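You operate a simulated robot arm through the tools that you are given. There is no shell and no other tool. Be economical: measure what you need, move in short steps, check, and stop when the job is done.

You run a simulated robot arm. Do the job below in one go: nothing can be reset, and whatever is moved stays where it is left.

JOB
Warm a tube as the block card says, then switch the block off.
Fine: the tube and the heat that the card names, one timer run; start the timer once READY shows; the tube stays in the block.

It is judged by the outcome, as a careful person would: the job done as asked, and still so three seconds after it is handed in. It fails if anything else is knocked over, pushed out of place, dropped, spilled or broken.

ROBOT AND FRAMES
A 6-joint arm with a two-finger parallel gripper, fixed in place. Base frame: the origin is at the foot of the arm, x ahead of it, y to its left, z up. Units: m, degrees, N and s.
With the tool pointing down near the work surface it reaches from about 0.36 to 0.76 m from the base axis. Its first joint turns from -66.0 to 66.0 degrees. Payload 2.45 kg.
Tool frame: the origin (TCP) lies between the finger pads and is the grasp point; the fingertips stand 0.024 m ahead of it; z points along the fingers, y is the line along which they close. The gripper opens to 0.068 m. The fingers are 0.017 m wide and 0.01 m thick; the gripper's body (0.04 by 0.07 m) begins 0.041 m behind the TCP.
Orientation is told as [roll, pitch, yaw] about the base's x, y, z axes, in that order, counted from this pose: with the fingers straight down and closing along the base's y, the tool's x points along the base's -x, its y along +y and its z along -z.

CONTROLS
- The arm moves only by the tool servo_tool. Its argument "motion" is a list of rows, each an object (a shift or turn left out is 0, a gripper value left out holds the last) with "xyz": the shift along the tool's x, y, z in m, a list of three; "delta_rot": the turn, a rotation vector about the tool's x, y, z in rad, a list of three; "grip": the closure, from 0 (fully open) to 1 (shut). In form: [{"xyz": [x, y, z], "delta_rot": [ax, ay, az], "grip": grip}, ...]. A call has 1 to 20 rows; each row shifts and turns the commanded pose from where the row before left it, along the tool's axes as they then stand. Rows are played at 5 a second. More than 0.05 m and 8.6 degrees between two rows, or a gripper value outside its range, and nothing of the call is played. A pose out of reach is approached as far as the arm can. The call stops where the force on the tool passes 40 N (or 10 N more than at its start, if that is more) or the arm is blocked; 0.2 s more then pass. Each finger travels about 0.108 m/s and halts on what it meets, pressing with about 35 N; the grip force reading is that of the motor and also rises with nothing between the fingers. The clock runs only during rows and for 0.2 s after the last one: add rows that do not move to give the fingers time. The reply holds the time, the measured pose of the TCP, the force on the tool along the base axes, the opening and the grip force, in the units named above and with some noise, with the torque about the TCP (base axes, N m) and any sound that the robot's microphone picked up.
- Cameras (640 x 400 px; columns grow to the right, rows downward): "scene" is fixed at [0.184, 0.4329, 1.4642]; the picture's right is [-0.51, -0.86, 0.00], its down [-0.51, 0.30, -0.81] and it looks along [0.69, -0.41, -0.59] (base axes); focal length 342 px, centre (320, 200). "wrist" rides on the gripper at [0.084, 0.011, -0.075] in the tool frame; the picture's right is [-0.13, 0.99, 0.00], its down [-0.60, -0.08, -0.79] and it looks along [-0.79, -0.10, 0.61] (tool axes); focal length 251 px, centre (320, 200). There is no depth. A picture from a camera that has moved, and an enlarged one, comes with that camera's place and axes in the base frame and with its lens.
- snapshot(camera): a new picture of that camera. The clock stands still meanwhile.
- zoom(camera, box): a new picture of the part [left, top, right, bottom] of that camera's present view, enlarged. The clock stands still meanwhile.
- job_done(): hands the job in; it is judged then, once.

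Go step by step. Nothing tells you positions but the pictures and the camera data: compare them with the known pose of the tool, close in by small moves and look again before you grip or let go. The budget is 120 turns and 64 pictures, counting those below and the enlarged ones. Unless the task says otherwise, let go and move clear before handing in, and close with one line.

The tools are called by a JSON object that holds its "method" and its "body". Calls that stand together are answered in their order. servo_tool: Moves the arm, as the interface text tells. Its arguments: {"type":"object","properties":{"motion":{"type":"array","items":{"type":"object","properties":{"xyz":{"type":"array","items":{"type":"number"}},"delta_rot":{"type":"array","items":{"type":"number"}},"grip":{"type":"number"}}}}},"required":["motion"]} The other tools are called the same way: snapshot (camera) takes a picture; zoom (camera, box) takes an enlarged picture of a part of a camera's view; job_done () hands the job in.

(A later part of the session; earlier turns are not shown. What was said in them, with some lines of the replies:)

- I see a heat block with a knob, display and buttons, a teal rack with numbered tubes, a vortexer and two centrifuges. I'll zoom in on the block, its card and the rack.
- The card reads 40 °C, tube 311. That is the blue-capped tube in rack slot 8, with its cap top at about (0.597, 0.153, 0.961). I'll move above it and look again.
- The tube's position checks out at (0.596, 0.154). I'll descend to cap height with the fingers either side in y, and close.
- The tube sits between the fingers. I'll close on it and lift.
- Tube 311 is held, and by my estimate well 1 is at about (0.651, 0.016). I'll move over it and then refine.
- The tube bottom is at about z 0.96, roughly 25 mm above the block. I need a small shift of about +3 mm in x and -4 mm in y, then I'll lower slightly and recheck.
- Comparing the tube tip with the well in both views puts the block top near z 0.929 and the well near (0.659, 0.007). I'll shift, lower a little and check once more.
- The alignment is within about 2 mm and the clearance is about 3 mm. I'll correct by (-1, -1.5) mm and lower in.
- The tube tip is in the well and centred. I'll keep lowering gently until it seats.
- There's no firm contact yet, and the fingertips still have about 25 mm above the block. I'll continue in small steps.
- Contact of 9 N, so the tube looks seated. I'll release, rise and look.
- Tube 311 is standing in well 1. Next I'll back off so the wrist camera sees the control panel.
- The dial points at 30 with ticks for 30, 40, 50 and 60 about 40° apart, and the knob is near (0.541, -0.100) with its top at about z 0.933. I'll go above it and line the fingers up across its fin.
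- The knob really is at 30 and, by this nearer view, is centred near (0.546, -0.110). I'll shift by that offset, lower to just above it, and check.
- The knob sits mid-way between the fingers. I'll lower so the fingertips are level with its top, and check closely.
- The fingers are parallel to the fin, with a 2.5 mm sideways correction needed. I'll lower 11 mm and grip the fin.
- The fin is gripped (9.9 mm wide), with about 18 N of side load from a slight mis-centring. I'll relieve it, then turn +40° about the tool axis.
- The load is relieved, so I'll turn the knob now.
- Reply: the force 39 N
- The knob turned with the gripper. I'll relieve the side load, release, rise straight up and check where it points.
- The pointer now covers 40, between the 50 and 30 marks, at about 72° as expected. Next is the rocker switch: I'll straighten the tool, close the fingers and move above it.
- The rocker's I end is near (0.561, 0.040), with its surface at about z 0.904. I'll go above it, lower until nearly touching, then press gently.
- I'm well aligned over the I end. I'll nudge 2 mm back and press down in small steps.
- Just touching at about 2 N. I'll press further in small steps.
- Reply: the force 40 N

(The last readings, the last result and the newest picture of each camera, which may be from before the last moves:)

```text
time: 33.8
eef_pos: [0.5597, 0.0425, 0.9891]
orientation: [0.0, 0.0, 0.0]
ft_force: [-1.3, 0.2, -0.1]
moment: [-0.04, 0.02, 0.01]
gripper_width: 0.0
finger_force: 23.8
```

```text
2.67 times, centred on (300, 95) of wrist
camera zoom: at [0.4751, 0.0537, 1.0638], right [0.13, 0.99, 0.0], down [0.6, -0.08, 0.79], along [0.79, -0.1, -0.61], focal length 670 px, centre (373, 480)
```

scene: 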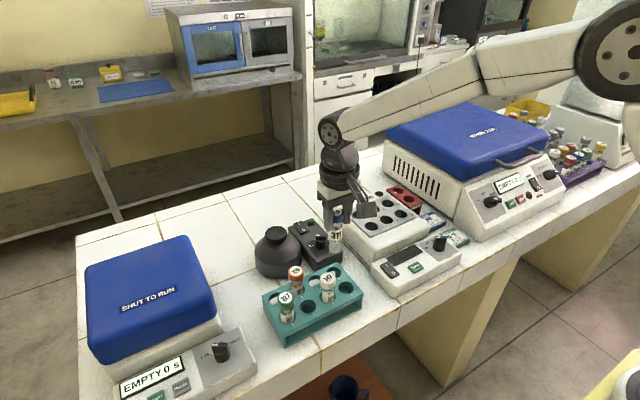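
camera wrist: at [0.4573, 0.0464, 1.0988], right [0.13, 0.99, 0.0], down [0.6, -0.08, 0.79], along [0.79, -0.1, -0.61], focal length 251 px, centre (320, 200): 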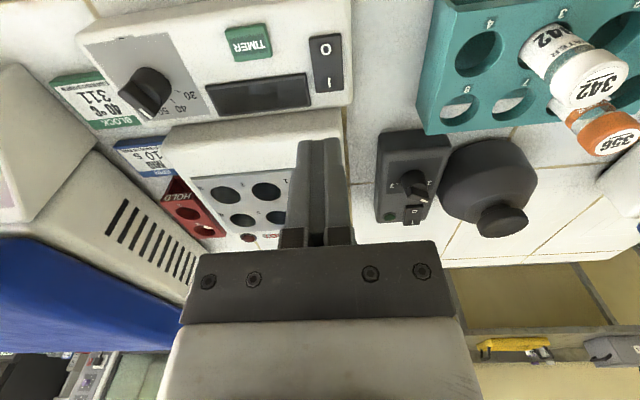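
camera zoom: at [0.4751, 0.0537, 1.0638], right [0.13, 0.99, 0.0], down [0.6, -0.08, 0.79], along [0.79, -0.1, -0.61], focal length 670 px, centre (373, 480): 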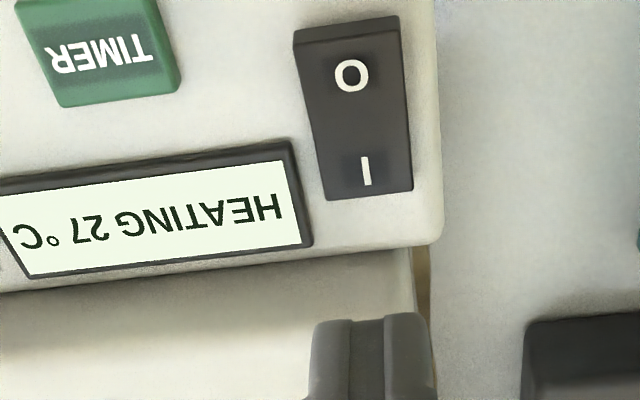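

It's on and heating: 27 °C. I'll move above the TIMER button, near (0.525, -0.012), while it heats.

{"method": "servo_tool", "body": {"motion": [{"xyz": [0.0175, -0.0275, 0]}, {"xyz": [0.0175, -0.0275, 0]}, {"xyz": [0, 0, 0.015]}, {"xyz": [0, 0, 0.015]}, {}, {}, {}, {}, {}, {}, {}, {}, {}, {}, {}, {}, {}, {}, {}, {}]}}

{"method": "snapshot", "body": {"camera": "wrist"}}

```text
time: 38.0
eef_pos: [0.525, -0.0139, 0.9598]
orientation: [0.0, 0.0, 0.1]
ft_force: [0.4, -0.1, -1.5]
moment: [0.0, 0.04, -0.01]
gripper_width: 0.0
finger_force: 23.1
```

```text
19 pictures are left
camera wrist: at [0.4399, -0.0022, 1.035], right [0.13, 0.99, 0.0], down [0.6, -0.08, 0.79], along [0.79, -0.1, -0.61], focal length 251 px, centre (320, 200)
```

wrist: 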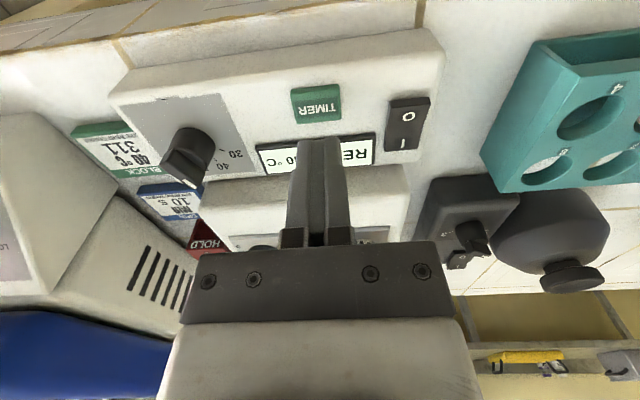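

The display seems to read READY. I'll check the temperature in the scene view and the button alignment.

{"method": "zoom", "body": {"camera": "scene", "box": [370, 230, 450, 290]}}

{"method": "zoom", "body": {"camera": "wrist", "box": [240, 60, 400, 200]}}

```text
6.67 times, centred on (410, 260) of scene
camera zoom: at [0.184, 0.4329, 1.4642], right [-0.51, -0.86, 0.0], down [-0.51, 0.3, -0.81], along [0.69, -0.41, -0.59], focal length 2278 px, centre (-280, -200)
```

zoom: 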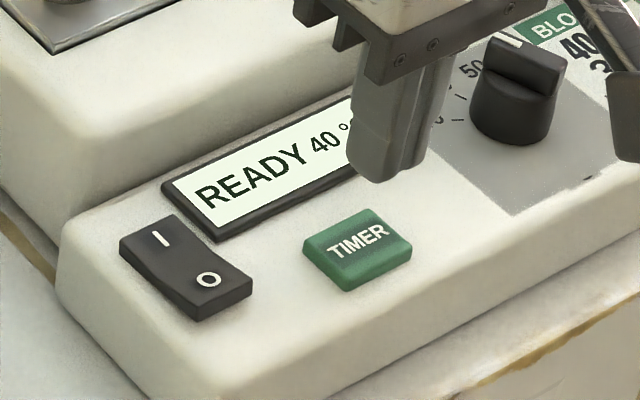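

```text
2.86 times, centred on (320, 130) of wrist
camera zoom: at [0.4399, -0.0022, 1.035], right [0.13, 0.99, 0.0], down [0.6, -0.08, 0.79], along [0.79, -0.1, -0.61], focal length 718 px, centre (320, 400)
```

zoom: 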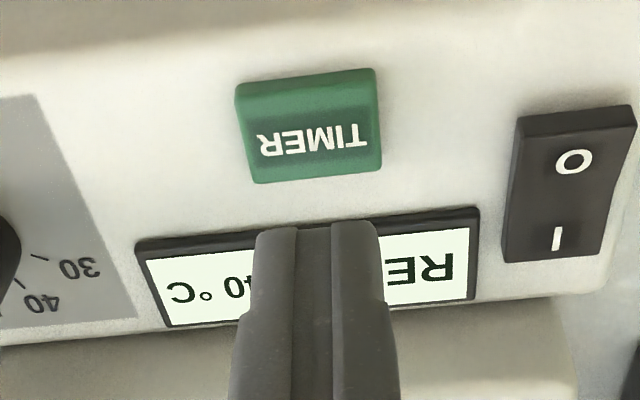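

READY 40 °C. The button is 4 mm nearer than the fingertip and 1.6 mm to the side. I'll correct and press the TIMER once.

{"method": "servo_tool", "body": {"motion": [{"xyz": [0.004, -0.0016, 0]}, {"xyz": [0, 0, 0.012]}, {"xyz": [0, 0, 0.012]}, {"xyz": [0, 0, 0.003]}, {}]}}

```text
time: 39.2
eef_pos: [0.5218, -0.0142, 0.9329]
orientation: [0.0, 0.0, 0.1]
ft_force: [-0.3, -0.5, -0.4]
moment: [0.0, -0.01, -0.05]
gripper_width: 0.0
finger_force: 23.9
```

{"method": "servo_tool", "body": {"motion": [{"xyz": [0, 0, 0.003]}, {"xyz": [0, 0, 0.002]}, {"xyz": [0, 0, 0.002]}, {}]}}

```text
time: 40.2
eef_pos: [0.5216, -0.0158, 0.9261]
orientation: [0.0, 0.0, 0.1]
ft_force: [-0.5, 0.4, -0.6]
moment: [0.02, -0.01, -0.01]
gripper_width: 0.0003
finger_force: 24.0
```

{"method": "servo_tool", "body": {"motion": [{"xyz": [0, 0, 0.002]}, {"xyz": [0, 0, 0.002]}, {}]}}

{"method": "zoom", "body": {"camera": "scene", "box": [370, 230, 450, 290]}}

```text
time: 41.0
eef_pos: [0.5221, -0.015, 0.9223]
orientation: [0.0, -0.1, 0.1]
ft_force: [-0.2, 0.4, -0.5]
moment: [0.0, 0.0, 0.03]
gripper_width: 0.0002
finger_force: 23.7
```

```text
6.67 times, centred on (410, 260) of scene
camera zoom: at [0.184, 0.4329, 1.4642], right [-0.51, -0.86, 0.0], down [-0.51, 0.3, -0.81], along [0.69, -0.41, -0.59], focal length 2278 px, centre (-280, -200)
```

zoom: 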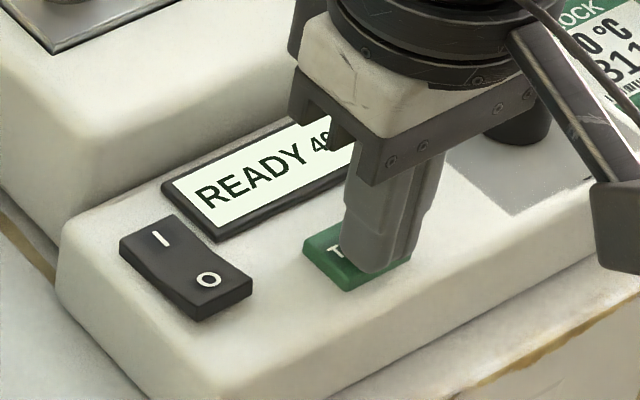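

The fingertip is just above the button, so I'll press on.

{"method": "servo_tool", "body": {"motion": [{"xyz": [0, 0, 0.002]}, {"xyz": [0, 0, 0.002]}, {}]}}

```text
time: 41.8
eef_pos: [0.5226, -0.0158, 0.9179]
orientation: [0.0, 0.0, 0.1]
ft_force: [-0.2, 0.5, 1.3]
moment: [-0.02, 0.03, 0.01]
gripper_width: 0.0
finger_force: 23.8
heard: click
```

Click heard. I'll lift off and read the display.

{"method": "servo_tool", "body": {"motion": [{"xyz": [0, 0, -0.01]}, {"xyz": [0, 0, -0.03]}, {"xyz": [0, 0, -0.02]}, {}]}}

{"method": "zoom", "body": {"camera": "scene", "box": [370, 230, 450, 290]}}

```text
time: 42.8
eef_pos: [0.5222, -0.0149, 0.9779]
orientation: [0.1, 0.0, 0.0]
ft_force: [-0.3, 0.2, -0.1]
moment: [-0.01, -0.02, 0.03]
gripper_width: 0.0002
finger_force: 23.4
```

```text
6.67 times, centred on (410, 260) of scene
camera zoom: at [0.184, 0.4329, 1.4642], right [-0.51, -0.86, 0.0], down [-0.51, 0.3, -0.81], along [0.69, -0.41, -0.59], focal length 2278 px, centre (-280, -200)
```

zoom: 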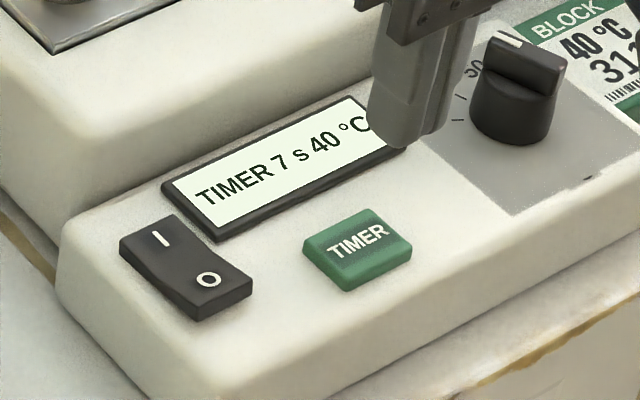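

The timer is running with 7 s showing. I'll move above the O end of the rocker, near (0.532, 0.042), and wait.

{"method": "servo_tool", "body": {"motion": [{"xyz": [-0.005, 0.0285, 0]}, {"xyz": [-0.005, 0.0285, 0]}, {"xyz": [0, 0, 0.015]}, {"xyz": [0, 0, 0.015]}, {}, {}, {}, {}, {}, {}, {}, {}, {}, {}, {}, {}, {}, {}, {}, {}]}}

{"method": "servo_tool", "body": {"motion": [{}, {}, {}, {}, {}, {}, {}, {}, {}, {}, {}, {}, {}, {}, {}, {}, {}, {}, {}, {}]}}

{"method": "snapshot", "body": {"camera": "wrist"}}

{"method": "zoom", "body": {"camera": "scene", "box": [370, 230, 450, 290]}}

```text
time: 47.0
eef_pos: [0.5324, 0.0431, 0.9502]
orientation: [0.0, 0.1, 0.0]
ft_force: [-0.2, -0.5, 0.3]
moment: [0.02, -0.01, -0.01]
gripper_width: 0.0
finger_force: 24.0
```

```text
time: 51.2
eef_pos: [0.5324, 0.0422, 0.9496]
orientation: [-0.1, 0.0, 0.1]
ft_force: [0.2, 0.5, 0.0]
moment: [0.03, 0.01, 0.0]
gripper_width: 0.0001
finger_force: 23.3
```

```text
14 pictures are left
camera wrist: at [0.4468, 0.0542, 1.0237], right [0.13, 0.99, 0.0], down [0.6, -0.08, 0.79], along [0.79, -0.1, -0.61], focal length 251 px, centre (320, 200)
```

wrist: 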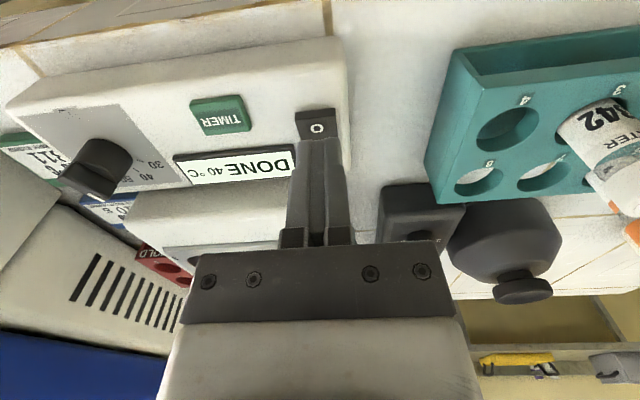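

```text
6.67 times, centred on (410, 260) of scene
camera zoom: at [0.184, 0.4329, 1.4642], right [-0.51, -0.86, 0.0], down [-0.51, 0.3, -0.81], along [0.69, -0.41, -0.59], focal length 2278 px, centre (-280, -200)
```

zoom: 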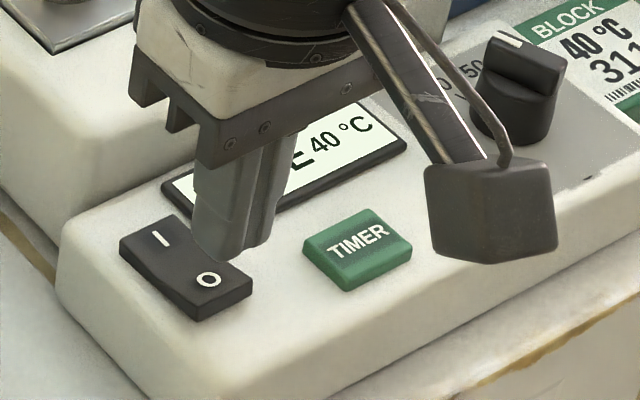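

DONE 40 °C. The fingertip is over the O end, so I'll press it down in small steps.

{"method": "servo_tool", "body": {"motion": [{"xyz": [0, -0.001, 0.01]}, {"xyz": [0, 0, 0.006]}, {"xyz": [0, 0, 0.004]}, {"xyz": [0, 0, 0.003]}, {}]}}

{"method": "servo_tool", "body": {"motion": [{"xyz": [0, 0, 0.002]}, {"xyz": [0, 0, 0.002]}, {}]}}

```text
time: 52.4
eef_pos: [0.5321, 0.0409, 0.9241]
orientation: [0.0, 0.0, 0.1]
ft_force: [0.5, -0.3, 0.1]
moment: [-0.02, 0.0, -0.03]
gripper_width: 0.0
finger_force: 23.9
```

```text
time: 53.2
eef_pos: [0.531, 0.0424, 0.921]
orientation: [-0.1, 0.0, 0.1]
ft_force: [-0.4, -0.4, 0.7]
moment: [0.0, 0.03, -0.02]
gripper_width: 0.0
finger_force: 23.7
```

{"method": "servo_tool", "body": {"motion": [{"xyz": [0, 0, 0.002]}, {"xyz": [0, 0, 0.002]}, {}]}}

{"method": "zoom", "body": {"camera": "wrist", "box": [160, 60, 400, 210]}}

```text
time: 53.8
eef_pos: [0.5334, 0.0414, 0.9215]
orientation: [0.0, -0.1, 0.1]
ft_force: [-6.0, -0.2, 10.6]
moment: [-0.01, 0.08, 0.02]
gripper_width: 0.0
finger_force: 23.4
stopped in row 2: the force on the tool passed its limit at 46 N (the readings are from after the stop); the commanded pose is now the measured one
```

```text
2.67 times, centred on (280, 135) of wrist
camera zoom: at [0.4469, 0.053, 0.9959], right [0.13, 0.99, 0.0], down [0.6, -0.08, 0.79], along [0.79, -0.1, -0.61], focal length 670 px, centre (427, 373)
```

zoom: 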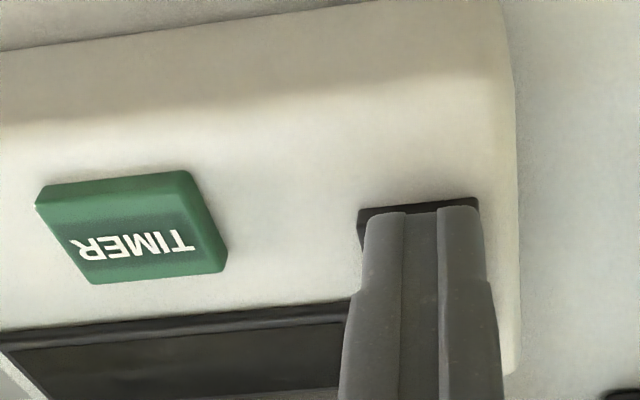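

The display is dark, so the block is off. I'll lift clear and verify everything.

{"method": "servo_tool", "body": {"motion": [{"xyz": [0, 0, -0.01]}, {"xyz": [0, 0, -0.04]}, {"xyz": [0, 0, -0.05]}, {"xyz": [0.04, 0, -0.03]}, {"xyz": [0.04, 0, -0.03]}, {}]}}

{"method": "snapshot", "body": {"camera": "scene"}}

{"method": "zoom", "body": {"camera": "wrist", "box": [120, 20, 520, 270]}}

```text
time: 55.1
eef_pos: [0.4534, 0.0416, 1.0817]
orientation: [0.0, 0.0, 0.2]
ft_force: [0.3, 0.0, -0.2]
moment: [0.05, -0.03, -0.01]
gripper_width: 0.0
finger_force: 23.7
```

```text
11 pictures are left
```

scene: 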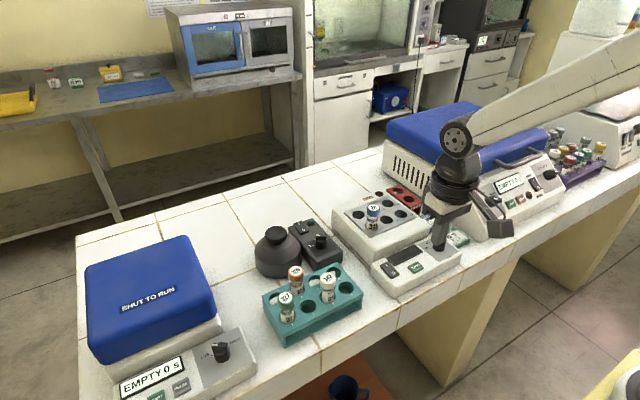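

```text
1.60 times, centred on (320, 145) of wrist
camera zoom: at [0.3679, 0.0529, 1.1556], right [0.13, 0.99, 0.0], down [0.6, -0.08, 0.79], along [0.79, -0.1, -0.61], focal length 402 px, centre (320, 288)
```

zoom: 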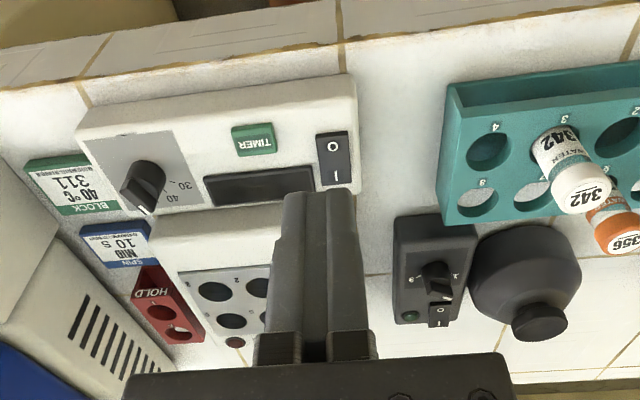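

The block is off, tube 311 stands in well 1 and everything else is where it was, with the arm clear. I'm handing in now.

{"method": "job_done", "body": {}}

```text
The job is handed in.
```

Tube 311 was warmed at 40 °C for one timer run, started once READY showed; it is still in the block, and the block is switched off.
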